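You operate a simulated robot arm through the tools that you are given. There is no shell and no other tool. Be economical: measure what you need, move in short steps, check, and stop when the job is done.

You run a simulated robot arm. Do the job below in one go: nothing can be reset, and whatever is moved stays where it is left.

## Task
Take the clipboard on the top shelf of the grey cart and put it away on the fourth shelf from the bottom of the dark rack. Fetch the brass nest and set it on the blue cover plate. Put one of the gauge blocks from the top of the drawer bench on top of the small spool on the top of the grey bench. Open the front glass door. Do these in any order. Set down upright: gauge block.

It is judged by the outcome, as a careful person would: the job done as asked, and still so three seconds after it is handed in. It fails if anything else is knocked over, pushed out of place, dropped, spilled or broken. Lids that push on must go on centred and level and be pressed home; caps that screw on are set level and turned clockwise until they are tight.

## Robot
A 7-joint arm with a vacuum gripper on a trunk, on a base that drives. Base frame: it is fixed to the floor where the robot stands at the start and does not move with it; the origin is under the middle of the robot, x ahead of it, y to its left, z up; the surface under the hand at the start is at about z = 0.72. Lengths are in m, angles in rad, forces in N, time in s.
Its first joint turns from -2.601 to 2.601 rad. Places, roughly: blue cover plate (11x8x1 cm) [2.4, -8.3, 0.8]; brass nest [2, -7.5, 0.75]; clipboard [0.75, 0, 0.75]; fourth shelf of the dark rack [-3.9, 2.5, 1.3]; front glass door [-4.6, -3.2, 1.1]; gauge block [2, -7.5, 0.75]; small spool [2.25, -9.5, 0.75]. Payload 1.06 kg.
Tool frame: the origin (TCP) lies in the middle of the cups' lips, and z points out of the cups. The gripper has 1 cup of 0.024 m across, covering 0.024 by 0.024 m (tool x, y); the bellows give 0.008 m. With the vacuum on, a cup seals on a smooth face that it is pressed against (1 to 4 N); it does not hold porous or soft things. The pull reaches 23 N.
Orientation is that of the tool frame in the base frame, as a unit quaternion [x, y, z, w]. With the cups facing straight down, the tool's x points along the base's -x, its y along +y and its z along -z.

## Interface
- The arm moves only by the tool send_rows. Its arguments are lists of equal length, an entry for each row: "angular": the turn, a rotation vector about the tool's x, y, z in degrees, a list of three; "travel": the shift along the tool's x, y, z in m, a list of three; "suction": the vacuum: 1 switches it on, 0 off. In form: {"angular": [[rx, ry, rz], ...], "travel": [[x, y, z], ...], "suction": [suction, ...]}. A call has 1 to 8 rows; each row shifts and turns the commanded pose from where the row before left it, along the tool's axes as they then stand. Each row takes 0.2 s and may step no farther than 0.05 m and 0.15 rad from the row before; otherwise, or with a gripper value out of range, the whole call is refused. Where a pose cannot be reached the arm comes as near as it can. A force on the tool above 40 N (or 10 N above the force at the start of the call, whichever is more), or a blocked arm, ends the call early, and 0.2 s more pass. The pull builds up within a second once a cup has sealed. Time passes only in rows, and 0.2 s behind the last, so rows that do not move give it time. It gives the time, the measured TCP pose, the force on the tool (base axes) and the pull of the vacuum at its end, in the units of the frame above (readings bear some noise), with the torque about the TCP (base axes, N m) and any sound that the robot's microphone picked up, and new pictures: "show" is both (left out), scene, wrist or none.
- Cameras (640 x 400 px; columns grow to the right, rows downward): "scene" is now at [0.0394, 0.1399, 1.4789]; the picture's right is [-0.34, -0.94, 0.00], its down [-0.60, 0.22, -0.77] and it looks along [0.73, -0.26, -0.63] (base axes); focal length 254 px, centre (320, 200). "wrist" rides on the gripper at [0.078, 0.019, -0.096] in the tool frame; the picture's right is [-0.24, 0.97, 0.00], its down [-0.71, -0.17, -0.69] and it looks along [-0.67, -0.16, 0.73] (tool axes); focal length 243 px, centre (320, 200). There is no depth. A picture from a camera that has moved, and an enlarged one, comes with that camera's place and axes in the base frame and with its lens. The place of the scene camera against the robot may be out by one fixed shift of up to 0.012 m in any direction.
- move_column(by): slides the trunk up (or, below 0, down) by that many m; the arm and the scene camera ride with it, the base frame stays. It gives what a move gives, with no picture.
- roll_base(legs): drives the robot by 1 to 6 legs, each [ahead, turn to the left] in m and rad, along the robot's own axes; the way and the turn of a leg run together, so that a leg with both is an arc; at most 1.5 m and 3.142 rad a leg. The arm and the cameras ride along, it lands a little off, and it stops where it bumps. It gives what a move gives, and a new picture of the scene camera.
- pan_tilt(pan, tilt): turns the head with the scene camera to pan (to the left, within 2.705 rad either way) and tilt (down, from -0.506 to 1.204), counted from straight ahead of the robot. It gives what a move gives, and a new picture of the scene camera.
- enlarge(camera, box): a new picture of the part [left, top, right, bottom] of that camera's present view, enlarged. The clock stands still meanwhile.
- sign_off(): hands the job in; it is judged then, once.

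Work in short steps. Places have to be worked out from the pictures, the camera data and where the tool is seen: move nearer, look again, correct. Check each grasp and each placing, and mend what went wrong. You have 165 turns and 260 pictures in all, those below and enlarged ones among them. Switch the vacuum off and draw the arm clear of the work before you hand the job in, unless the task says otherwise; then end with one line.

The tools are called after ">>>" as a command line: name --argument value ..., lists and objects as JSON in quotes. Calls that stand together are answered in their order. send_rows: Moves the arm, as the interface text tells. Its arguments: {"type":"object","properties":{"angular":{"type":"array"},"travel":{"type":"array"},"suction":{"type":"array"},"show":{"type":"string","enum":["both","scene","wrist","none"]}},"required":["angular","travel","suction"]} The other tools are called the same way: move_column (by) slides the trunk up or down; roll_base (legs) drives the base; pan_tilt (pan, tilt) turns the head that bears the scene camera; enlarge (camera, box) takes an enlarged picture of a part of a camera's view; sign_off () hands the job in.

At the start:

```text
t: 0.0
tool_pos: [0.7465, -0.1953, 1.0351]
tcp_rot: [0.0, 1.0, 0.0, 0.0]
ft_force: [1.3, -0.8, -0.9]
ft_torque: [0.0, 0.01, 0.04]
pull: 0.0
trunk travel left (down, up): [-0.525, 0.185]
robot x, y, heading: [0.0014, -0.0001, -0.004]
head pan, tilt: [-0.349, 0.688]
```

scene: 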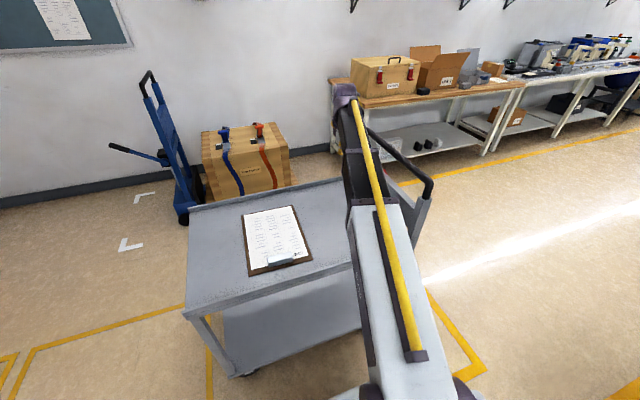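
wrist: 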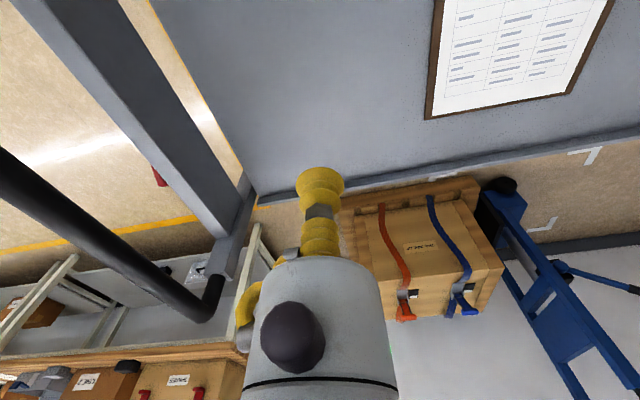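

The clipboard lies on the cart at about (0.73, 0.08). I enlarge it to find a smooth spot for the cup.

>>> enlarge --camera "scene" --box '[220, 180, 340, 290]'

>>> pan_tilt --pan 2.5 --tilt 0.2

```text
3.64 times, centred on (280, 235) of scene
camera zoom: at [0.0394, 0.1399, 1.4789], right [-0.34, -0.94, 0.0], down [-0.6, 0.22, -0.77], along [0.73, -0.26, -0.63], focal length 924 px, centre (466, 73)
```

zoom: 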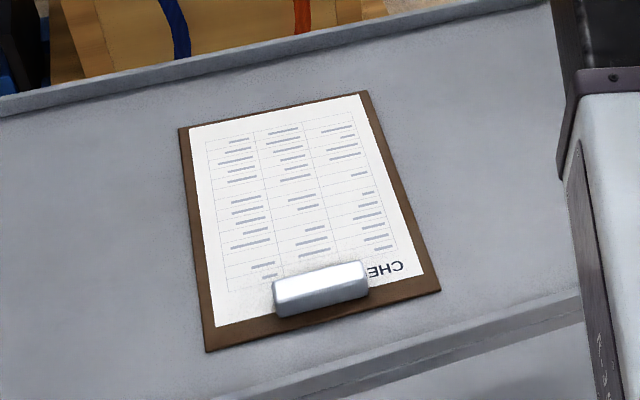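

```text
t: 2.5
tool_pos: [0.7479, -0.1948, 1.0341]
tcp_rot: [0.0, 1.0, 0.0, 0.0]
ft_force: [0.2, -0.2, -0.7]
ft_torque: [0.01, 0.0, -0.03]
pull: 0.0
trunk travel left (down, up): [-0.525, 0.185]
robot x, y, heading: [0.001, 0.0002, 0.004]
head pan, tilt: [2.499, 0.201]
camera scene: at [-0.1154, 0.225, 1.5232], right [0.6, 0.8, 0.0], down [0.16, -0.12, -0.98], along [-0.78, 0.59, -0.2], focal length 254 px, centre (320, 200)
```

scene: 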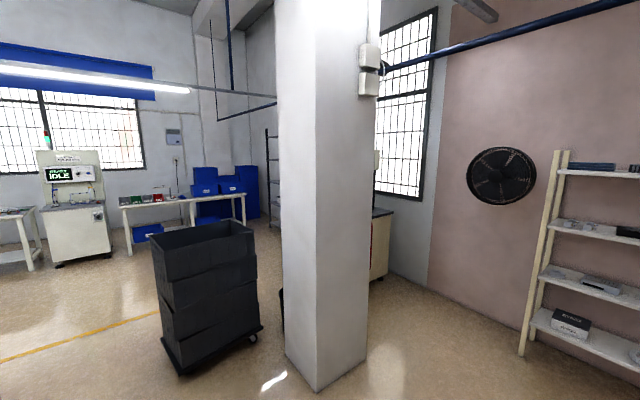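

>>> enlarge --camera "scene" --box '[230, 110, 330, 250]'

>>> pan_tilt --pan -2.5 --tilt 0.2

>>> pan_tilt --pan -1.4 --tilt 0.2

```text
2.86 times, centred on (280, 180) of scene
camera zoom: at [-0.1154, 0.225, 1.5232], right [0.6, 0.8, 0.0], down [0.16, -0.12, -0.98], along [-0.78, 0.59, -0.2], focal length 726 px, centre (434, 257)
```

zoom: 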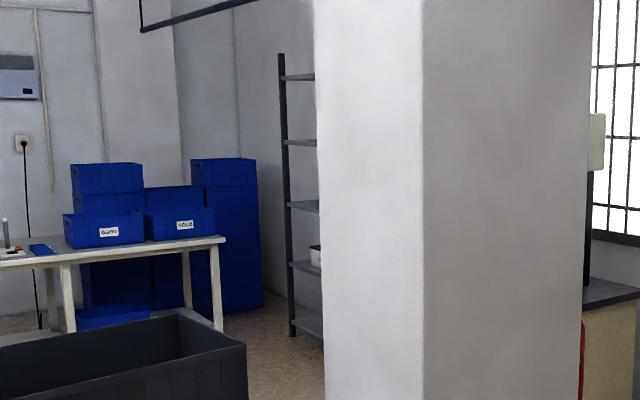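

```text
t: 6.4
tool_pos: [0.7475, -0.1932, 1.0336]
tcp_rot: [0.0, 1.0, 0.0, -0.001]
ft_force: [-0.2, 0.3, -0.4]
ft_torque: [0.01, -0.02, 0.02]
pull: 0.0
trunk travel left (down, up): [-0.525, 0.185]
robot x, y, heading: [-0.0003, 0.0025, -0.003]
head pan, tilt: [-2.499, 0.201]
camera scene: at [-0.1155, 0.1133, 1.5233], right [-0.6, 0.8, 0.0], down [0.16, 0.12, -0.98], along [-0.78, -0.59, -0.2], focal length 254 px, centre (320, 200)
```

scene: 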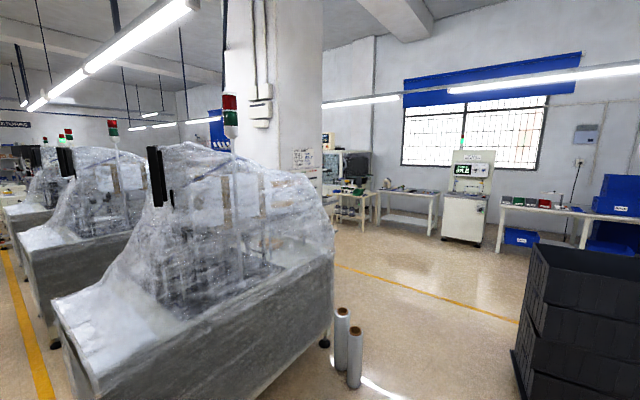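

```text
t: 7.8
tool_pos: [0.7471, -0.1943, 1.0349]
tcp_rot: [0.001, 1.0, 0.001, -0.001]
ft_force: [-1.1, 0.1, 0.3]
ft_torque: [0.0, -0.01, 0.0]
pull: 0.2
trunk travel left (down, up): [-0.525, 0.185]
robot x, y, heading: [0.002, 0.0018, 0.002]
head pan, tilt: [-1.4, 0.201]
camera scene: at [-0.0251, 0.0773, 1.5233], right [-0.99, -0.17, 0.0], down [-0.03, 0.2, -0.98], along [0.17, -0.97, -0.2], focal length 254 px, centre (320, 200)
```

scene: 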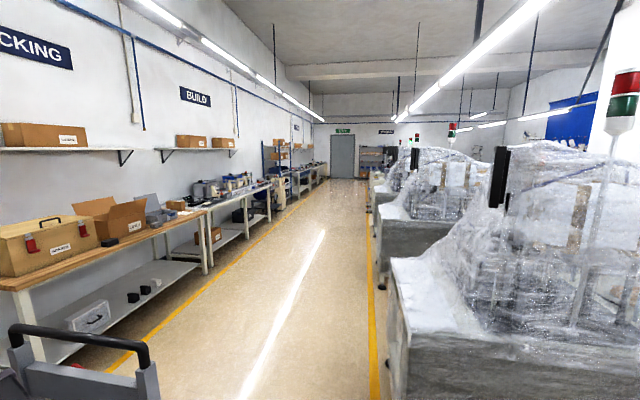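

The rack has five shelves, and it stands behind the column and the black trolley. First the clipboard: its corners give a centre of about (0.755, 0.08), so I move above it.

>>> send_rows --angular '[[0, 0, 0], [0, 0, 0], [0, 0, 0], [0, 0, 0], [0, 0, 0], [0, 0, 0], [0, 0, 0], [0, 0, 0]]' --travel '[[0, 0.046, 0], [0, 0.046, 0], [0, 0.046, 0], [0, 0.046, 0], [0, 0.046, 0], [0, 0.046, 0], [0, 0, 0.05], [0, 0, 0.05]]' --suction '[0, 0, 0, 0, 0, 0, 0, 0]' --show "wrist"

>>> pan_tilt --pan -0.1 --tilt 0.8

```text
t: 9.6
tool_pos: [0.7473, 0.0802, 0.9354]
tcp_rot: [0.0, 1.0, 0.0, 0.0]
ft_force: [0.6, -0.4, -0.7]
ft_torque: [0.0, -0.02, -0.01]
pull: 0.0
trunk travel left (down, up): [-0.525, 0.185]
robot x, y, heading: [0.002, 0.0006, -0.002]
head pan, tilt: [-1.4, 0.201]
camera wrist: at [0.6694, 0.1004, 1.0288], right [0.24, 0.97, 0.0], down [0.71, -0.17, 0.68], along [0.67, -0.16, -0.73], focal length 243 px, centre (320, 200)
```

wrist: 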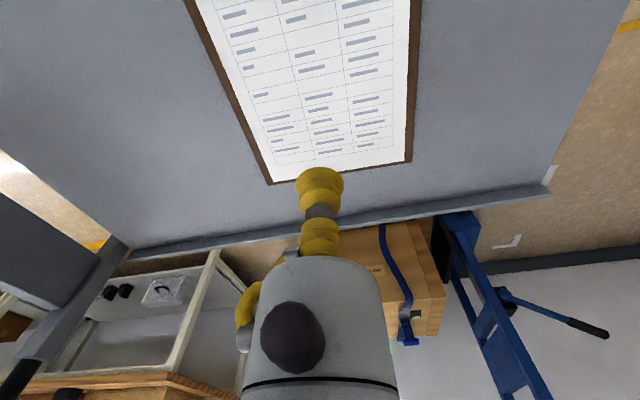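

```text
t: 11.0
tool_pos: [0.7476, 0.0808, 0.9357]
tcp_rot: [-0.001, 1.0, -0.001, 0.0]
ft_force: [-0.4, 0.2, -0.6]
ft_torque: [0.0, 0.02, -0.02]
pull: 0.0
trunk travel left (down, up): [-0.525, 0.185]
robot x, y, heading: [-0.0007, 0.0015, 0.004]
head pan, tilt: [-0.099, 0.799]
camera scene: at [0.0394, 0.1611, 1.4696], right [-0.1, -0.99, 0.0], down [-0.71, 0.07, -0.7], along [0.69, -0.07, -0.72], focal length 254 px, centre (320, 200)
```

scene: 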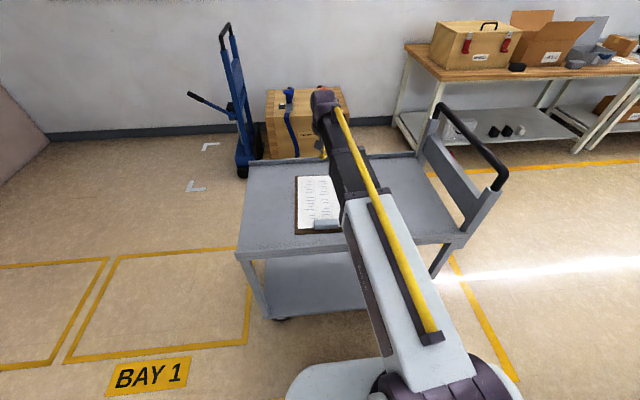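

The wrist view puts the board's far edge at x≈0.90 and its centre at y≈0.072, so I aim at (0.732, 0.073). I lower toward the paper with the vacuum on.

>>> send_rows --angular '[[0, 0, 0], [0, 0, 0], [0, 0, 0], [0, 0, 0], [0, 0, 0], [0, 0, 0], [0, 0, 0]]' --travel '[[0.015, -0.007, 0.04], [0, 0, 0.05], [0, 0, 0.05], [0, 0, 0.04], [0, 0, 0.015], [0, 0, 0.005], [0, 0, 0.004]]' --suction '[0, 0, 0, 0, 1, 1, 1]' --show "wrist"

```text
t: 12.6
tool_pos: [0.7314, 0.0746, 0.7308]
tcp_rot: [0.0, 1.0, -0.001, -0.001]
ft_force: [-0.4, -0.2, 0.0]
ft_torque: [0.02, 0.0, -0.01]
pull: 0.1
trunk travel left (down, up): [-0.525, 0.185]
robot x, y, heading: [-0.0031, -0.0019, 0.003]
head pan, tilt: [-0.099, 0.799]
camera wrist: at [0.6549, 0.0935, 0.825], right [0.24, 0.97, 0.0], down [0.71, -0.17, 0.69], along [0.67, -0.16, -0.73], focal length 243 px, centre (320, 200)
```

wrist: 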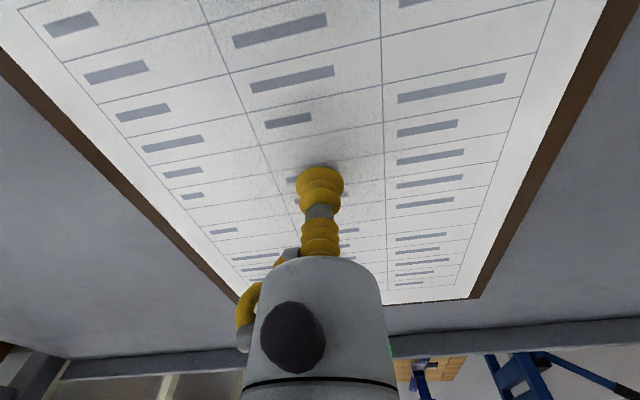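

No contact yet, so I go down in 2–3 mm steps.

>>> send_rows --angular '[[0, 0, 0], [0, 0, 0], [0, 0, 0], [0, 0, 0], [0, 0, 0]]' --travel '[[0, 0, 0.003], [0, 0, 0.003], [0, 0, 0.002], [0, 0, 0], [0, 0, 0]]' --suction '[1, 1, 1, 1, 1]' --show "none"

```text
t: 13.8
tool_pos: [0.7321, 0.0739, 0.7231]
tcp_rot: [0.0, 1.0, 0.0, 0.001]
ft_force: [5.6, 1.8, 14.6]
ft_torque: [0.0, 0.04, -0.04]
pull: 23.0
trunk travel left (down, up): [-0.525, 0.185]
robot x, y, heading: [-0.0009, 0.0002, 0.0]
head pan, tilt: [-0.099, 0.799]
```

It sealed at full pull (23 N). I lift slowly.

>>> send_rows --angular '[[0, 0, 0], [0, 0, 0], [0, 0, 0], [0, 0, 0], [0, 0, 0], [0, 0, 0]]' --travel '[[0, 0, -0.01], [0, 0, -0.02], [0, 0, -0.03], [0, 0, -0.04], [0, 0, -0.04], [0, 0, 0]]' --suction '[1, 1, 1, 1, 1, 1]'

```text
t: 15.2
tool_pos: [0.7315, 0.074, 0.8624]
tcp_rot: [0.0, 1.0, 0.0, 0.0]
ft_force: [-0.3, 0.5, -2.2]
ft_torque: [-0.03, -0.05, -0.04]
pull: 23.0
trunk travel left (down, up): [-0.525, 0.185]
robot x, y, heading: [0.0004, 0.0002, -0.0]
head pan, tilt: [-0.099, 0.799]
camera scene: at [0.0394, 0.1612, 1.4696], right [-0.1, -1.0, 0.0], down [-0.71, 0.07, -0.7], along [0.69, -0.07, -0.72], focal length 254 px, centre (320, 200)
camera wrist: at [0.6544, 0.0926, 0.9561], right [0.24, 0.97, 0.0], down [0.71, -0.17, 0.68], along [0.67, -0.16, -0.73], focal length 243 px, centre (320, 200)
```

scene: 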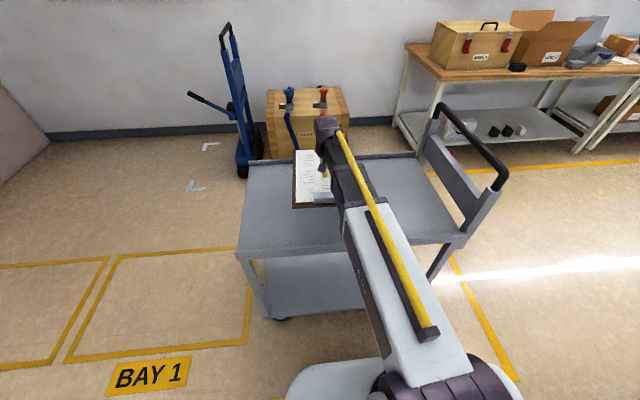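
wrist: 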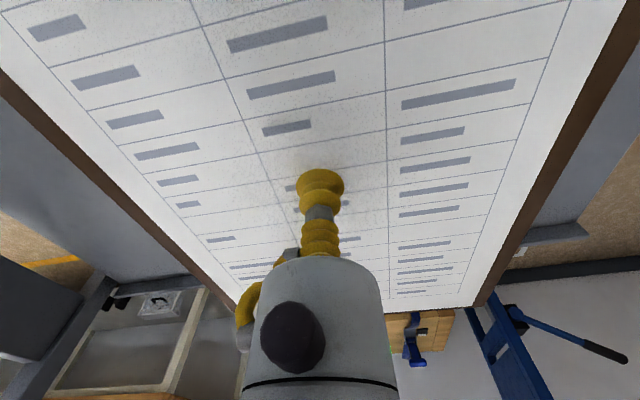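

The board is held; it weighs about 0.2 kg. I lift it higher and draw it in, ready to drive.

>>> send_rows --angular '[[0, 0, 0], [0, 0, 0], [0, 0, 0], [0, 0, 0], [0, 0, 0], [0, 0, 0], [0, 0, 0]]' --travel '[[0, 0, -0.045], [0, 0, -0.045], [0, -0.02, -0.045], [0.04, -0.02, -0.025], [0.045, -0.015, -0.02], [0.045, -0.015, -0.02], [0, 0, 0]]' --suction '[1, 1, 1, 1, 1, 1, 1]' --show "none"

>>> roll_base --legs '[[0, 1.57], [0, 1.57]]'

>>> pan_tilt --pan 0.0 --tilt 0.35

```text
refused: row 4 steps farther than a row can; nothing moved
```

```text
t: 23.2
tool_pos: [-0.7335, -0.0667, 0.8607]
tcp_rot: [1.0, -0.005, 0.0, 0.0]
ft_force: [0.7, -0.4, -2.9]
ft_torque: [0.01, 0.0, -0.02]
pull: 22.9
trunk travel left (down, up): [-0.525, 0.185]
robot x, y, heading: [0.0015, -0.0035, 3.133]
head pan, tilt: [-0.099, 0.799]
camera scene: at [-0.0329, -0.1627, 1.4696], right [0.11, 0.99, 0.0], down [0.71, -0.08, -0.7], along [-0.69, 0.08, -0.72], focal length 254 px, centre (320, 200)
```

scene: 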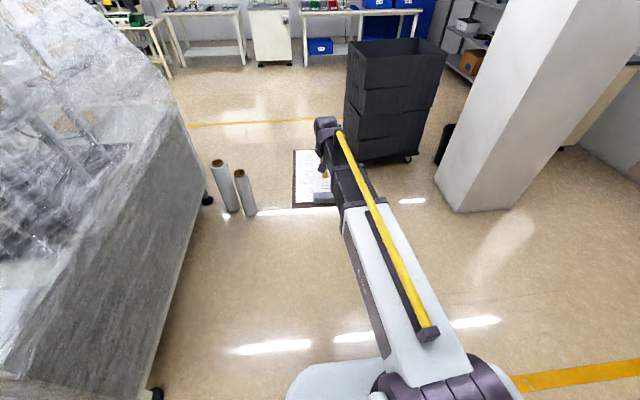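

```text
t: 24.1
tool_pos: [-0.7326, -0.0667, 0.8623]
tcp_rot: [1.0, -0.005, 0.0, 0.001]
ft_force: [-1.0, 0.5, -2.1]
ft_torque: [0.03, 0.04, 0.07]
pull: 23.7
trunk travel left (down, up): [-0.525, 0.185]
robot x, y, heading: [-0.0003, -0.0012, 3.132]
head pan, tilt: [0.0, 0.351]
camera scene: at [-0.0459, -0.1705, 1.5092], right [0.01, 1.0, 0.0], down [0.34, 0.0, -0.94], along [-0.94, 0.01, -0.34], focal length 254 px, centre (320, 200)
```

scene: 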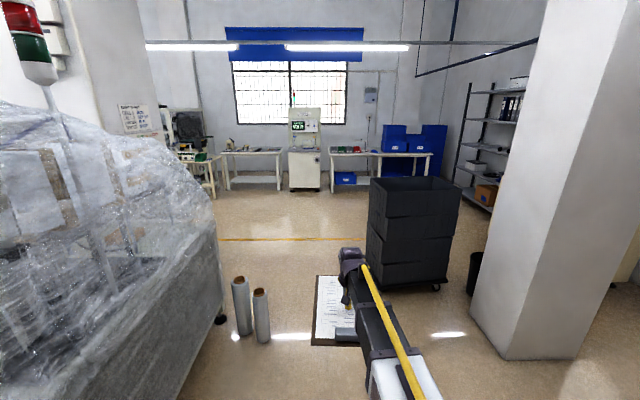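

The turn went fine, and the passage between the film rolls and the trolley is about 0.85 m wide. I raise and retract the arm, and zoom in on the rack.

>>> send_rows --angular '[[0, 0, 0], [0, 0, 0], [0, 0, 0], [0, 0, 0], [0, 0, 0], [0, 0, 0], [0, 0, 0]]' --travel '[[0, 0, -0.045], [0, 0, -0.045], [0, 0, -0.045], [0.04, 0, -0.025], [0.04, 0, -0.02], [0.04, 0, -0.02], [0, 0, 0]]' --suction '[1, 1, 1, 1, 1, 1, 1]' --show "none"

>>> enlarge --camera "scene" --box '[430, 60, 550, 220]'

```text
t: 25.8
tool_pos: [-0.6131, -0.0683, 1.0629]
tcp_rot: [1.0, -0.005, 0.0, 0.001]
ft_force: [-0.5, 0.2, -2.0]
ft_torque: [-0.01, 0.02, 0.01]
pull: 23.2
trunk travel left (down, up): [-0.525, 0.185]
robot x, y, heading: [0.002, -0.0003, 3.133]
head pan, tilt: [0.0, 0.351]
```

```text
2.50 times, centred on (490, 140) of scene
camera zoom: at [-0.0455, -0.1705, 1.5092], right [0.01, 1.0, 0.0], down [0.34, 0.0, -0.94], along [-0.94, 0.01, -0.34], focal length 635 px, centre (-105, 350)
```

zoom: 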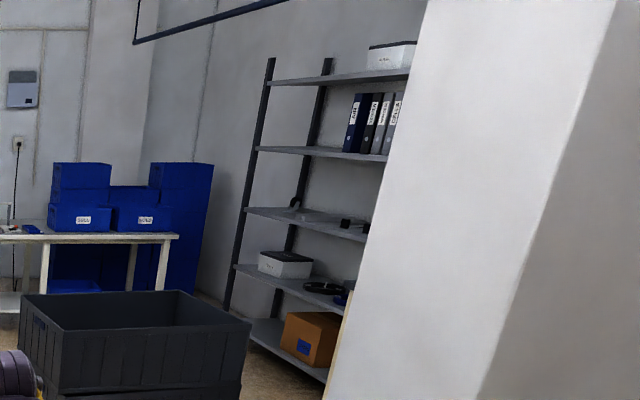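

The fourth shelf has binders in the middle and looks free on the left. I drive through the passage.

>>> roll_base --legs '[[0, 0.02], [1.2, 0]]'

```text
t: 32.2
tool_pos: [-1.8174, -0.0768, 1.0603]
tcp_rot: [1.0, -0.001, 0.0, -0.001]
ft_force: [-0.6, -0.8, -1.3]
ft_torque: [0.0, 0.03, 0.0]
pull: 23.4
trunk travel left (down, up): [-0.525, 0.185]
robot x, y, heading: [-1.2027, -0.0035, 3.137]
head pan, tilt: [0.0, 0.351]
camera scene: at [-1.2484, -0.1761, 1.5092], right [0.0, 1.0, 0.0], down [0.34, 0.0, -0.94], along [-0.94, 0.0, -0.34], focal length 254 px, centre (320, 200)
```

scene: 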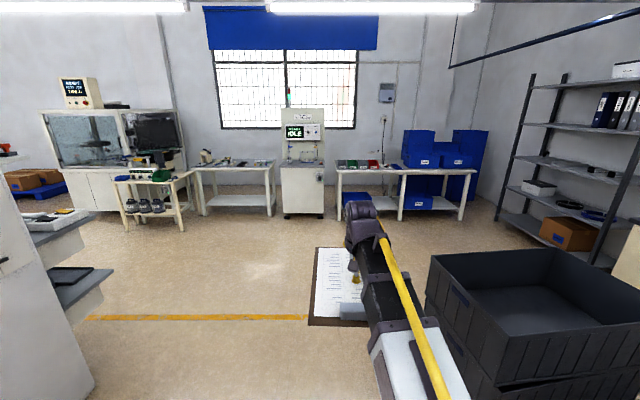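

The trolley's edge is at y≈0.30, so I bear slightly left for clearance and go past it to x≈-3.3.

>>> roll_base --legs '[[0, 0.1], [1.1, 0], [1.0, 0]]'

>>> pan_tilt --pan -1.3 --tilt 0.2

```text
t: 43.1
tool_pos: [-3.8988, -0.3293, 1.0621]
tcp_rot: [0.999, 0.045, 0.0, -0.001]
ft_force: [0.3, 0.0, -1.8]
ft_torque: [0.04, 0.0, 0.02]
pull: 22.8
trunk travel left (down, up): [-0.525, 0.185]
robot x, y, heading: [-3.2973, -0.2013, -3.049]
head pan, tilt: [0.0, 0.351]
camera scene: at [-3.3246, -0.3758, 1.5092], right [-0.09, 1.0, 0.0], down [0.34, 0.03, -0.94], along [-0.94, -0.08, -0.34], focal length 254 px, centre (320, 200)
```

scene: 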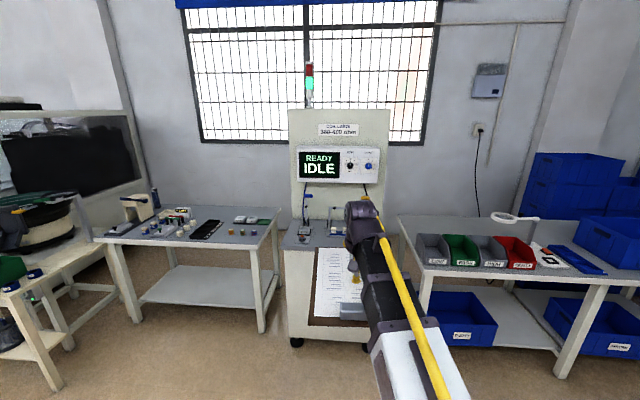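

```text
t: 44.6
tool_pos: [-3.8992, -0.3285, 1.0616]
tcp_rot: [0.999, 0.044, 0.0, 0.0]
ft_force: [1.5, -0.7, -1.5]
ft_torque: [0.02, 0.04, 0.0]
pull: 23.0
trunk travel left (down, up): [-0.525, 0.185]
robot x, y, heading: [-3.2958, -0.2036, -3.051]
head pan, tilt: [-1.3, 0.201]
camera scene: at [-3.2647, -0.2804, 1.5232], right [0.94, 0.35, 0.0], down [0.07, -0.19, -0.98], along [-0.34, 0.92, -0.2], focal length 254 px, centre (320, 200)
```

scene: 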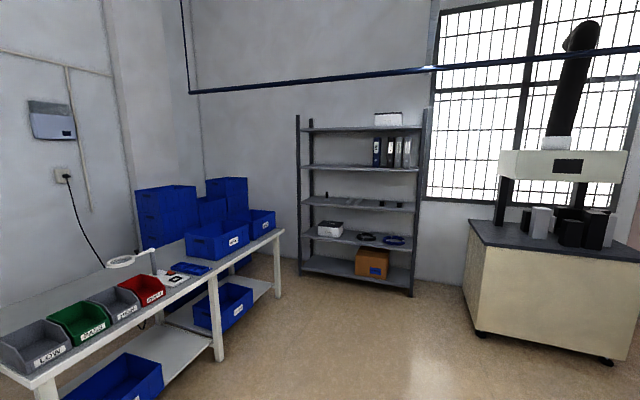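

The fourth shelf's left half is free (x≈-4.45 to -3.7) and its front edge is at y≈2.35. I raise the trunk, drive diagonally to (-3.9, 0.7), and face the rack.

>>> move_column --by 0.18

>>> roll_base --legs '[[0, -1.074], [1.05, 0], [0, -0.588]]'

>>> pan_tilt --pan 0.0 --tilt 0.3

```text
t: 46.6
tool_pos: [-3.8988, -0.3283, 1.2414]
tcp_rot: [0.999, 0.045, 0.0, -0.001]
ft_force: [0.0, 0.4, -1.6]
ft_torque: [-0.03, -0.01, 0.0]
pull: 23.5
trunk travel left (down, up): [-0.705, 0.005]
robot x, y, heading: [-3.2945, -0.202, -3.051]
head pan, tilt: [-1.3, 0.201]
```

```text
t: 56.4
tool_pos: [-3.9426, 1.2933, 1.2416]
tcp_rot: [-0.703, 0.711, -0.001, 0.0]
ft_force: [-0.2, 0.8, -1.6]
ft_torque: [0.03, -0.02, -0.01]
pull: 22.6
trunk travel left (down, up): [-0.705, 0.005]
robot x, y, heading: [-3.8763, 0.6789, 1.561]
head pan, tilt: [-1.3, 0.201]
camera scene: at [-3.9527, 0.661, 1.7033], right [0.26, -0.97, 0.0], down [-0.19, -0.05, -0.98], along [0.95, 0.25, -0.2], focal length 254 px, centre (320, 200)
```

scene: 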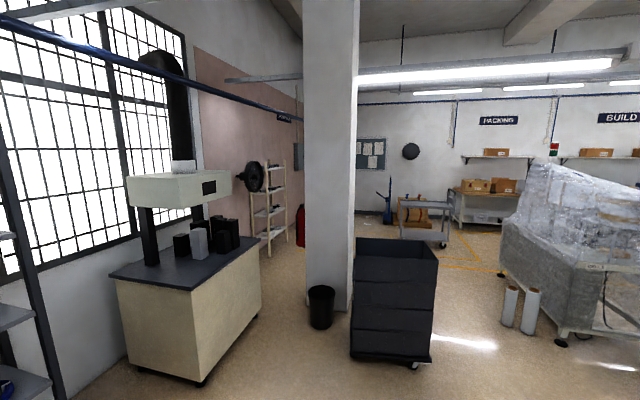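

```text
t: 57.9
tool_pos: [-3.9422, 1.2946, 1.2421]
tcp_rot: [-0.703, 0.711, 0.0, 0.001]
ft_force: [-1.1, 0.8, -1.7]
ft_torque: [0.02, -0.03, -0.01]
pull: 23.4
trunk travel left (down, up): [-0.705, 0.005]
robot x, y, heading: [-3.8754, 0.6805, 1.556]
head pan, tilt: [0.0, 0.3]
camera scene: at [-4.0418, 0.7305, 1.694], right [1.0, -0.01, 0.0], down [0.0, -0.3, -0.96], along [0.01, 0.96, -0.3], focal length 254 px, centre (320, 200)
```

scene: 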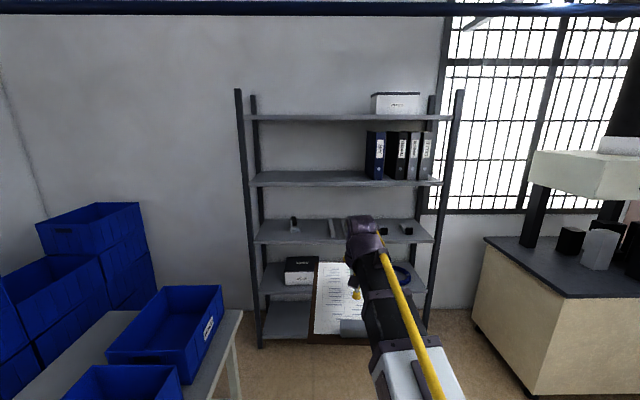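

Shelf 4's front edge is at y≈2.29, with x from -4.47 to -3.27 and binders from -3.72. I raise the board to z≈1.36 and drive up to just short of the rack.

>>> send_rows --angular '[[0, 0, 0], [0, 0, 0], [0, 0, 0], [0, 0, 0]]' --travel '[[0, 0, -0.04], [0, 0, -0.04], [0, 0.03, -0.04], [0, 0, 0]]' --suction '[1, 1, 1, 1]' --show "none"

>>> roll_base --legs '[[0.7, 0.01]]'

```text
t: 58.4
tool_pos: [-3.9422, 1.2995, 1.2853]
tcp_rot: [-0.703, 0.712, 0.007, 0.007]
ft_force: [0.3, 7.2, -14.8]
ft_torque: [0.29, -0.12, -0.04]
pull: 23.0
out of reach, approached as far as the arm can: row 2
trunk travel left (down, up): [-0.705, 0.005]
robot x, y, heading: [-3.8743, 0.6868, 1.551]
head pan, tilt: [0.0, 0.3]
stopped in row 2: the force on the tool passed its limit at 54 N (the readings are from after the stop); the commanded pose is now the measured one
```

```text
t: 62.2
tool_pos: [-3.9492, 2.0046, 1.285]
tcp_rot: [0.708, -0.706, -0.005, -0.007]
ft_force: [-1.1, 13.2, -29.1]
ft_torque: [1.1, -0.41, -0.22]
pull: 22.3
trunk travel left (down, up): [-0.705, 0.005]
robot x, y, heading: [-3.8743, 1.3874, 1.58]
head pan, tilt: [0.0, 0.3]
camera scene: at [-4.0401, 1.4349, 1.6939], right [1.0, 0.0, 0.0], down [0.0, -0.3, -0.96], along [0.0, 0.96, -0.3], focal length 254 px, centre (320, 200)
```

scene: 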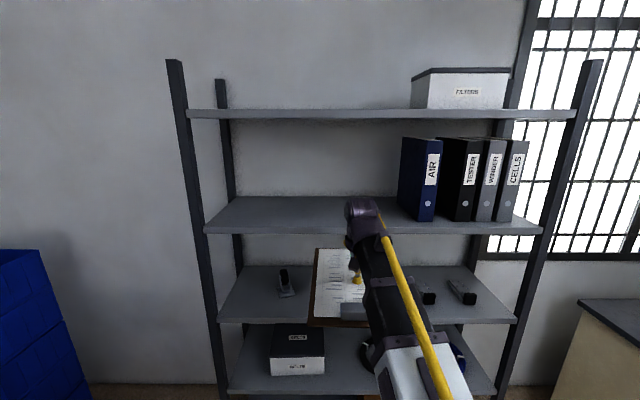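

The rising forearm is pressing on the board's rear edge. I back off downward and then reach farther out, which should give the board clearance.

>>> send_rows --angular '[[0, 0, 0], [0, 0, 0], [0, 0, 0]]' --travel '[[0, 0, 0.02], [0, 0, 0.025], [0, 0, 0]]' --suction '[1, 1, 1]'

```text
t: 63.0
tool_pos: [-3.9505, 2.0059, 1.2393]
tcp_rot: [0.709, -0.705, -0.006, -0.007]
ft_force: [-0.1, 0.2, -2.2]
ft_torque: [0.03, 0.01, -0.02]
pull: 23.0
trunk travel left (down, up): [-0.705, 0.005]
robot x, y, heading: [-3.8711, 1.389, 1.576]
head pan, tilt: [0.0, 0.3]
camera scene: at [-4.0401, 1.4347, 1.694], right [1.0, 0.0, 0.0], down [0.0, -0.3, -0.96], along [0.0, 0.96, -0.3], focal length 254 px, centre (320, 200)
camera wrist: at [-3.9685, 1.9254, 1.3327], right [-0.97, 0.23, 0.0], down [0.17, 0.7, 0.7], along [0.16, 0.68, -0.72], focal length 243 px, centre (320, 200)
```

scene: 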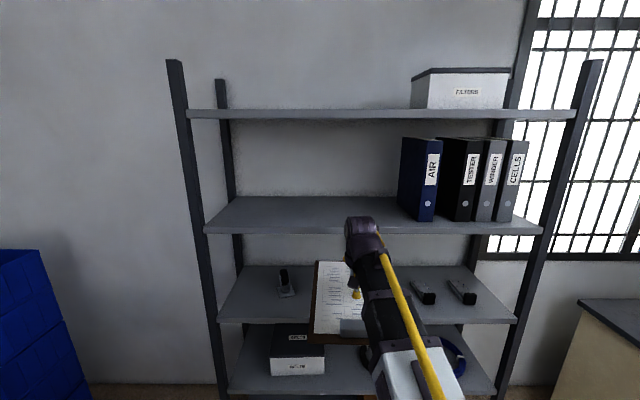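
wrist: 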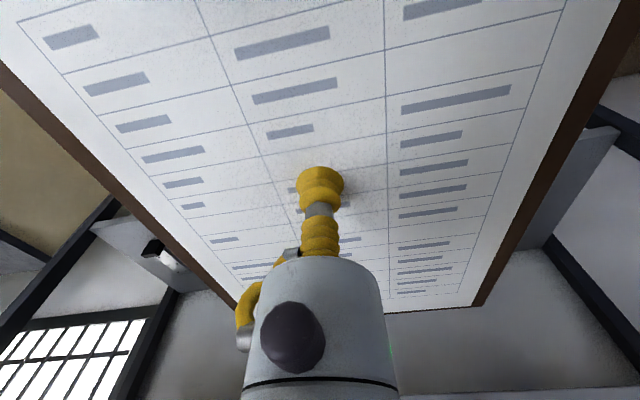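

The board is still held, and two views fix the shelf 4 edge at y≈2.31, z≈1.294. I back off 0.3 m, extend the arm and then raise it, watching the force.

>>> roll_base --legs '[[-0.3, 0]]'

>>> send_rows --angular '[[0, 0, 0], [0, 0, 0], [0, 0, 0], [0, 0, 0], [0, 0, 0], [0, 0, 0]]' --travel '[[-0.045, 0.005, 0], [-0.045, 0.005, 0], [-0.045, 0.005, 0], [-0.045, 0.005, 0], [-0.045, 0, 0], [0, 0, 0]]' --suction '[1, 1, 1, 1, 1, 1]' --show "none"

>>> send_rows --angular '[[0, 0, 0], [0, 0, 0], [0, 0, 0], [0, 0, 0], [0, 0, 0]]' --travel '[[0, 0, -0.03], [0, 0, -0.03], [0, 0, -0.03], [0, 0, -0.03], [0, 0, 0]]' --suction '[1, 1, 1, 1, 1]' --show "scene"

```text
t: 65.1
tool_pos: [-3.9487, 1.7076, 1.2401]
tcp_rot: [0.708, -0.706, -0.007, -0.007]
ft_force: [-1.3, -0.2, -2.1]
ft_torque: [0.06, 0.0, -0.01]
pull: 22.8
trunk travel left (down, up): [-0.705, 0.005]
robot x, y, heading: [-3.8709, 1.0882, 1.576]
head pan, tilt: [0.0, 0.3]
camera scene: at [-4.0385, 1.1354, 1.694], right [1.0, 0.01, 0.0], down [0.0, -0.3, -0.96], along [-0.01, 0.96, -0.3], focal length 254 px, centre (320, 200)
```

scene: 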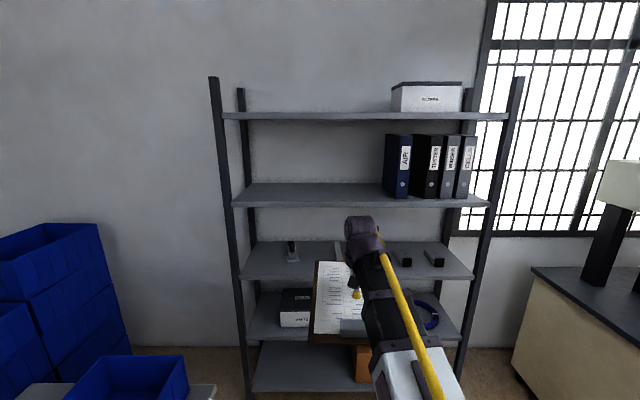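

```text
t: 66.5
tool_pos: [-3.97, 1.9315, 1.2446]
tcp_rot: [0.708, -0.706, -0.006, -0.006]
ft_force: [0.0, -0.1, -1.8]
ft_torque: [0.08, -0.02, 0.0]
pull: 22.7
trunk travel left (down, up): [-0.705, 0.005]
robot x, y, heading: [-3.8724, 1.0904, 1.576]
head pan, tilt: [0.0, 0.3]
```

```text
t: 67.7
tool_pos: [-3.9709, 1.9298, 1.3653]
tcp_rot: [0.708, -0.706, -0.006, -0.007]
ft_force: [-0.4, -0.6, -2.5]
ft_torque: [0.04, 0.0, 0.0]
pull: 23.3
trunk travel left (down, up): [-0.705, 0.005]
robot x, y, heading: [-3.8711, 1.0891, 1.575]
head pan, tilt: [0.0, 0.3]
camera scene: at [-4.0386, 1.1358, 1.6939], right [1.0, 0.01, 0.0], down [0.0, -0.3, -0.96], along [-0.01, 0.96, -0.3], focal length 254 px, centre (320, 200)
```

scene: 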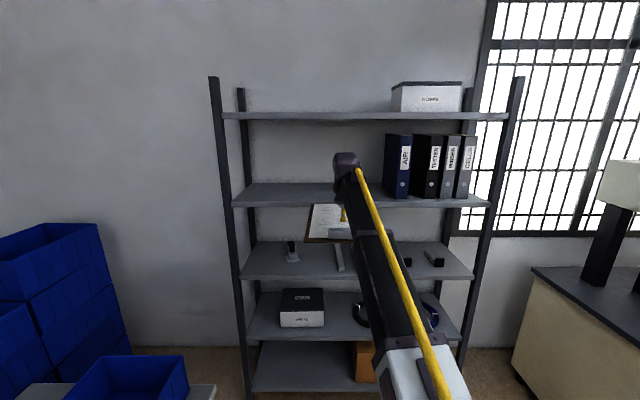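

The board is clear of the forearm at z=1.365, and the wrist top at about 1.59 is below shelf 5. I drive in.

>>> roll_base --legs '[[0.3, 0]]'

>>> send_rows --angular '[[0, 0, 0]]' --travel '[[0, 0, 0]]' --suction '[1]' --show "wrist"

```text
t: 69.7
tool_pos: [-3.9721, 2.2342, 1.3639]
tcp_rot: [0.708, -0.706, -0.006, -0.006]
ft_force: [0.5, 0.2, -1.6]
ft_torque: [0.01, -0.02, -0.02]
pull: 23.1
trunk travel left (down, up): [-0.705, 0.005]
robot x, y, heading: [-3.8742, 1.3938, 1.573]
head pan, tilt: [0.0, 0.3]
camera scene: at [-4.0402, 1.4403, 1.6939], right [1.0, 0.01, 0.0], down [0.0, -0.3, -0.96], along [0.0, 0.96, -0.3], focal length 254 px, centre (320, 200)
```

scene: 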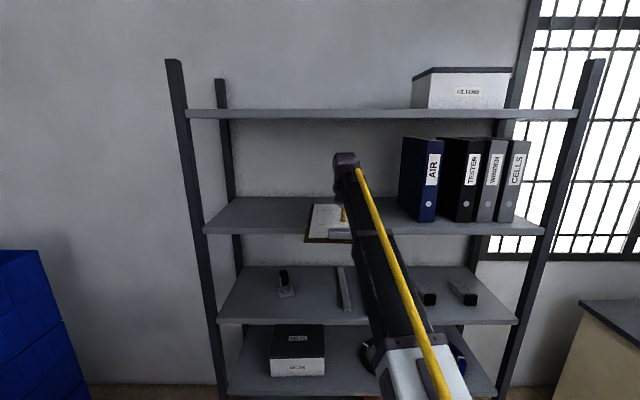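

```text
t: 70.1
tool_pos: [-3.9711, 2.2333, 1.3646]
tcp_rot: [0.708, -0.706, -0.006, -0.006]
ft_force: [-0.2, 0.5, -2.5]
ft_torque: [0.02, -0.02, 0.02]
pull: 23.1
trunk travel left (down, up): [-0.705, 0.005]
robot x, y, heading: [-3.8719, 1.3928, 1.577]
head pan, tilt: [0.0, 0.3]
camera wrist: at [-3.9892, 2.1534, 1.4574], right [-0.97, 0.23, 0.0], down [0.17, 0.7, 0.7], along [0.16, 0.68, -0.72], focal length 243 px, centre (320, 200)
```

wrist: 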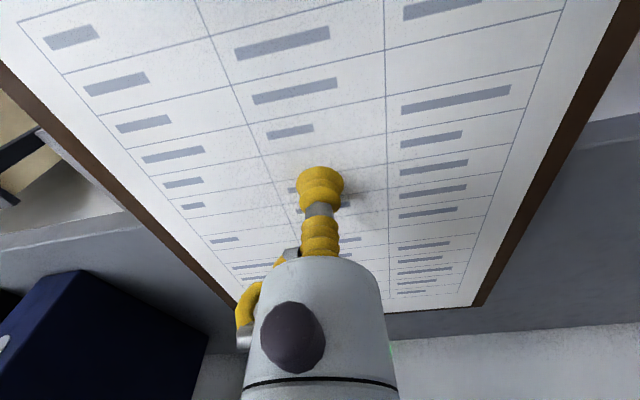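

The board is centred with about 0.1 m to the binders, and the shelf's back is at y≈2.78. I drive another 0.275 m in.

>>> roll_base --legs '[[0.275, 0]]'

>>> send_rows --angular '[[0, 0, 0], [0, 0, 0], [0, 0, 0]]' --travel '[[0, 0, 0.02], [0, 0, 0.015], [0, 0, 0.01]]' --suction '[1, 1, 1]' --show "both"

```text
t: 72.1
tool_pos: [-3.9743, 2.5104, 1.3646]
tcp_rot: [0.709, -0.705, -0.006, -0.006]
ft_force: [-0.2, -1.0, -1.4]
ft_torque: [0.05, -0.04, 0.04]
pull: 22.8
trunk travel left (down, up): [-0.705, 0.005]
robot x, y, heading: [-3.8744, 1.6721, 1.58]
head pan, tilt: [0.0, 0.3]
camera scene: at [-4.0419, 1.7164, 1.6939], right [1.0, 0.01, 0.0], down [0.0, -0.3, -0.96], along [-0.01, 0.96, -0.3], focal length 254 px, centre (320, 200)
```

scene: 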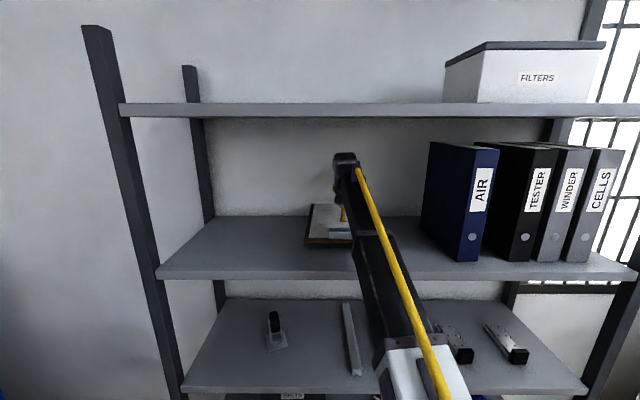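

```text
t: 72.9
tool_pos: [-3.9743, 2.5101, 1.3233]
tcp_rot: [0.709, -0.705, -0.008, -0.008]
ft_force: [-1.1, 4.6, 17.2]
ft_torque: [-0.11, 0.03, 0.01]
pull: 22.8
trunk travel left (down, up): [-0.705, 0.005]
robot x, y, heading: [-3.8747, 1.6659, 1.575]
head pan, tilt: [0.0, 0.3]
camera scene: at [-4.0417, 1.7143, 1.6945], right [1.0, 0.01, 0.0], down [0.0, -0.29, -0.96], along [-0.01, 0.96, -0.29], focal length 254 px, centre (320, 200)
camera wrist: at [-3.9919, 2.4297, 1.4144], right [-0.97, 0.23, 0.01], down [0.17, 0.69, 0.7], along [0.16, 0.68, -0.71], focal length 243 px, centre (320, 200)
```

scene: 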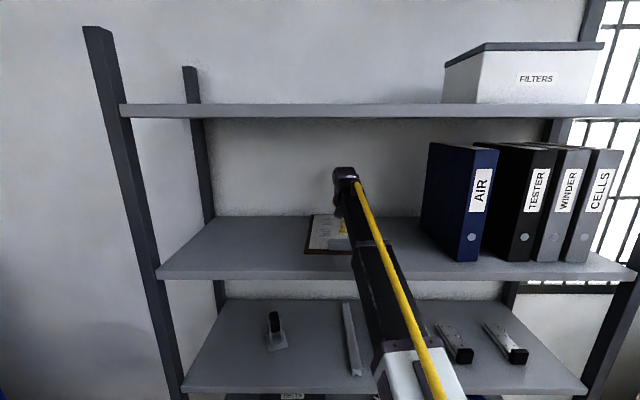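
wrist: 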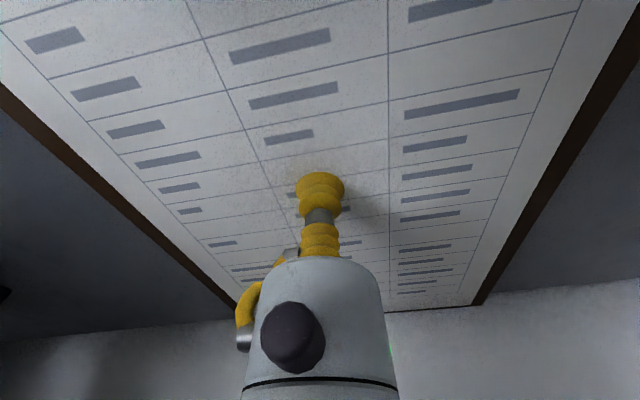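

Contact at 17 N: the board is pressed on the shelf. I release and lift clear.

>>> send_rows --angular '[[0, 0, 0], [0, 0, 0], [0, 0, 0], [0, 0, 0], [0, 0, 0]]' --travel '[[0, 0, -0.004], [0, 0, 0], [0, 0, 0], [0, 0, -0.02], [0, 0, -0.03]]' --suction '[0, 0, 0, 0, 0]' --show "both"

```text
t: 74.1
tool_pos: [-3.9737, 2.51, 1.3741]
tcp_rot: [0.709, -0.706, -0.006, -0.007]
ft_force: [0.7, -0.3, -0.8]
ft_torque: [0.02, -0.02, 0.0]
pull: 0.0
trunk travel left (down, up): [-0.705, 0.005]
robot x, y, heading: [-3.8741, 1.6666, 1.574]
head pan, tilt: [0.0, 0.3]
camera scene: at [-4.0419, 1.7155, 1.6939], right [1.0, 0.01, 0.0], down [0.0, -0.3, -0.96], along [-0.01, 0.96, -0.3], focal length 254 px, centre (320, 200)
camera wrist: at [-3.9923, 2.4297, 1.4664], right [-0.97, 0.23, 0.0], down [0.17, 0.7, 0.7], along [0.16, 0.68, -0.72], focal length 243 px, centre (320, 200)
```

scene: 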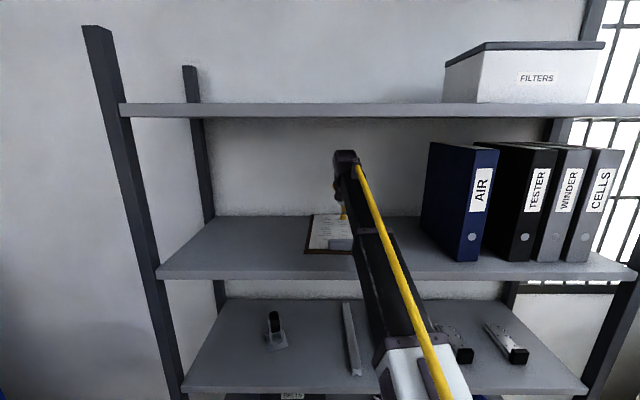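
wrist: 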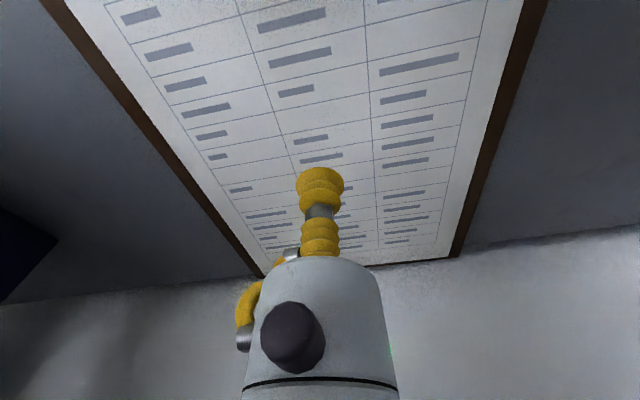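

The clipboard lies fully on shelf 4. I back out and look toward the glass door.

>>> roll_base --legs '[[-0.9, 0]]'

>>> pan_tilt --pan 2.5 --tilt 0.25

```text
t: 78.8
tool_pos: [-3.9659, 1.6139, 1.3737]
tcp_rot: [-0.707, 0.707, 0.006, 0.006]
ft_force: [-0.2, 0.2, 0.2]
ft_torque: [0.01, 0.02, 0.0]
pull: 0.1
trunk travel left (down, up): [-0.705, 0.005]
robot x, y, heading: [-3.8714, 0.7739, 1.572]
head pan, tilt: [0.0, 0.3]
camera scene: at [-4.0379, 0.82, 1.694], right [1.0, 0.0, 0.0], down [0.0, -0.3, -0.96], along [0.0, 0.96, -0.3], focal length 254 px, centre (320, 200)
```

scene: 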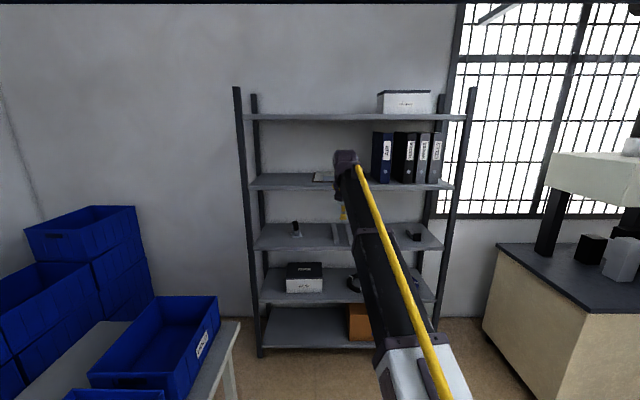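

```text
t: 81.0
tool_pos: [-3.9669, 1.6141, 1.3731]
tcp_rot: [0.707, -0.707, -0.005, -0.006]
ft_force: [-0.5, -0.8, -0.7]
ft_torque: [-0.01, 0.0, -0.03]
pull: 0.1
trunk travel left (down, up): [-0.705, 0.005]
robot x, y, heading: [-3.8715, 0.7715, 1.576]
head pan, tilt: [2.499, 0.25]
camera scene: at [-4.0936, 0.652, 1.6987], right [-0.8, 0.6, 0.0], down [0.15, 0.2, -0.97], along [-0.58, -0.78, -0.25], focal length 254 px, centre (320, 200)
```

scene: 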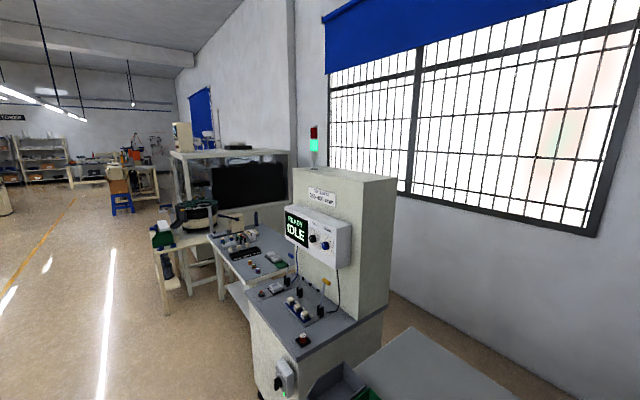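

The glass cabinet is down along the same wall. I retract the arm, turn right to face -y, and drive toward it.

>>> send_rows --angular '[[0, 0, 0], [0, 0, 0], [0, 0, 0], [0, 0, 0], [0, 0, 0], [0, 0, 0]]' --travel '[[0.04, -0.015, 0.02], [0.04, -0.015, 0.02], [0.04, -0.015, 0.02], [0.04, -0.01, 0.02], [0.04, 0, 0.02], [0.02, 0, 0.02]]' --suction '[0, 0, 0, 0, 0, 0]' --show "none"

>>> roll_base --legs '[[0, -1.57], [0, -1.35]]'

>>> pan_tilt --pan 0 --tilt 0.3

```text
t: 82.5
tool_pos: [-3.9121, 1.3941, 1.2506]
tcp_rot: [-0.707, 0.707, 0.007, 0.007]
ft_force: [0.0, -0.6, -0.1]
ft_torque: [-0.01, -0.03, 0.0]
pull: 0.1
trunk travel left (down, up): [-0.705, 0.005]
robot x, y, heading: [-3.8708, 0.7716, 1.573]
head pan, tilt: [2.499, 0.25]
```

```text
t: 90.0
tool_pos: [-3.6987, 0.1735, 1.2506]
tcp_rot: [0.626, 0.78, -0.005, 0.007]
ft_force: [0.1, -0.1, -0.2]
ft_torque: [0.07, 0.02, -0.01]
pull: 0.2
trunk travel left (down, up): [-0.705, 0.005]
robot x, y, heading: [-3.8701, 0.7757, -1.351]
head pan, tilt: [2.499, 0.25]
camera scene: at [-3.6734, 0.9382, 1.6987], right [0.91, -0.41, 0.0], down [-0.1, -0.23, -0.97], along [0.4, 0.88, -0.25], focal length 254 px, centre (320, 200)
```

scene: 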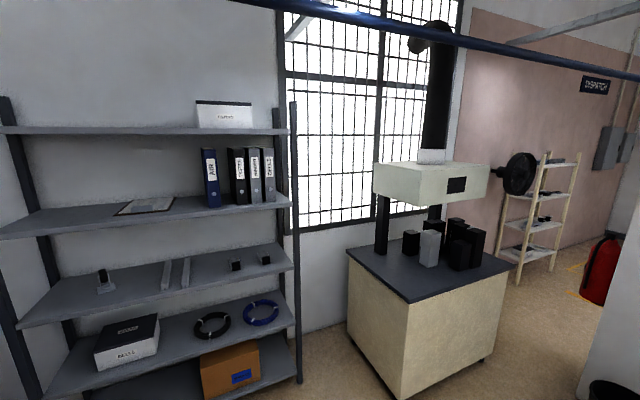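

```text
t: 92.3
tool_pos: [-3.6979, 0.1739, 1.2501]
tcp_rot: [0.625, 0.78, -0.005, 0.007]
ft_force: [0.1, -0.3, -0.6]
ft_torque: [0.02, 0.02, 0.0]
pull: 0.1
trunk travel left (down, up): [-0.705, 0.005]
robot x, y, heading: [-3.8751, 0.7738, -1.354]
head pan, tilt: [0.0, 0.3]
camera scene: at [-3.691, 0.762, 1.694], right [-0.98, -0.22, 0.0], down [-0.06, 0.29, -0.96], along [0.21, -0.93, -0.3], focal length 254 px, centre (320, 200)
```

scene: 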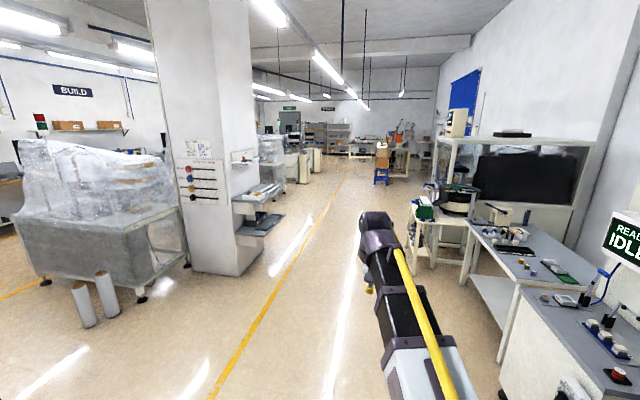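

The clipboard is safely on the shelf. I drive down the aisle and look right at the glass cabinet.

>>> roll_base --legs '[[1.4, 0], [1.4, -0.2]]'

>>> pan_tilt --pan -1.0 --tilt 0.25

```text
t: 105.8
tool_pos: [-3.3594, -2.5862, 1.2501]
tcp_rot: [0.7, 0.714, -0.006, 0.006]
ft_force: [-0.3, -0.2, -0.1]
ft_torque: [0.0, -0.02, 0.01]
pull: 0.1
trunk travel left (down, up): [-0.705, 0.005]
robot x, y, heading: [-3.41, -1.964, -1.55]
head pan, tilt: [0.0, 0.3]
camera scene: at [-3.2366, -2.0098, 1.694], right [-1.0, -0.02, 0.0], down [-0.01, 0.3, -0.96], along [0.02, -0.95, -0.3], focal length 254 px, centre (320, 200)
```

scene: 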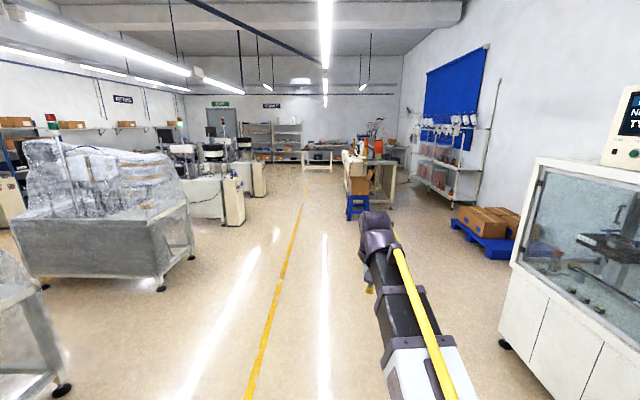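

```text
t: 107.0
tool_pos: [-3.3606, -2.5861, 1.2499]
tcp_rot: [0.7, 0.714, -0.006, 0.006]
ft_force: [-0.2, -0.2, -0.3]
ft_torque: [0.02, -0.04, 0.0]
pull: 0.0
trunk travel left (down, up): [-0.705, 0.005]
robot x, y, heading: [-3.4127, -1.9657, -1.548]
head pan, tilt: [-1.0, 0.25]
camera scene: at [-3.316, -1.9685, 1.6987], right [-0.56, 0.83, 0.0], down [0.2, 0.14, -0.97], along [-0.8, -0.54, -0.25], focal length 254 px, centre (320, 200)
```

scene: 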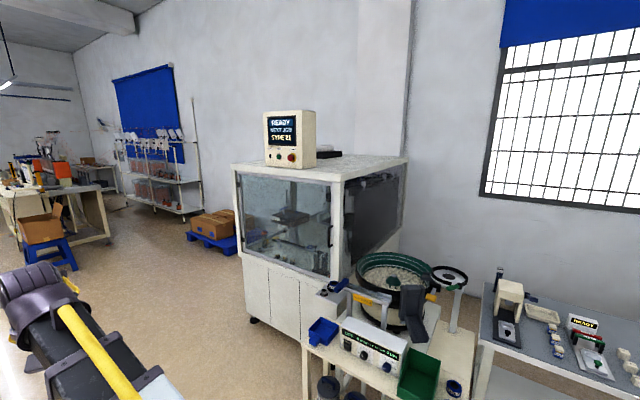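

>>> enlarge --camera "scene" --box '[225, 150, 415, 290]'

```text
2.86 times, centred on (320, 220) of scene
camera zoom: at [-3.316, -1.9685, 1.6987], right [-0.56, 0.83, 0.0], down [0.2, 0.14, -0.97], along [-0.8, -0.54, -0.25], focal length 726 px, centre (320, 143)
```

zoom: 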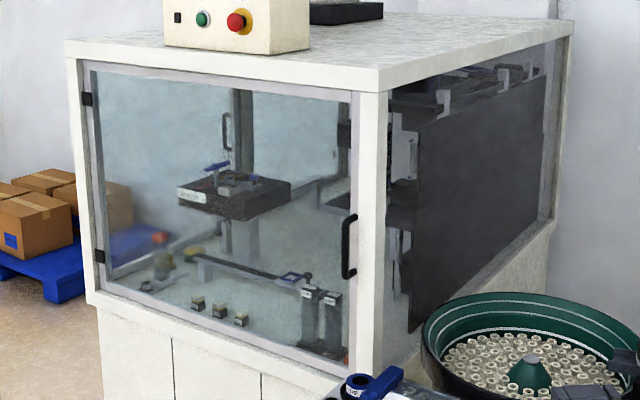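

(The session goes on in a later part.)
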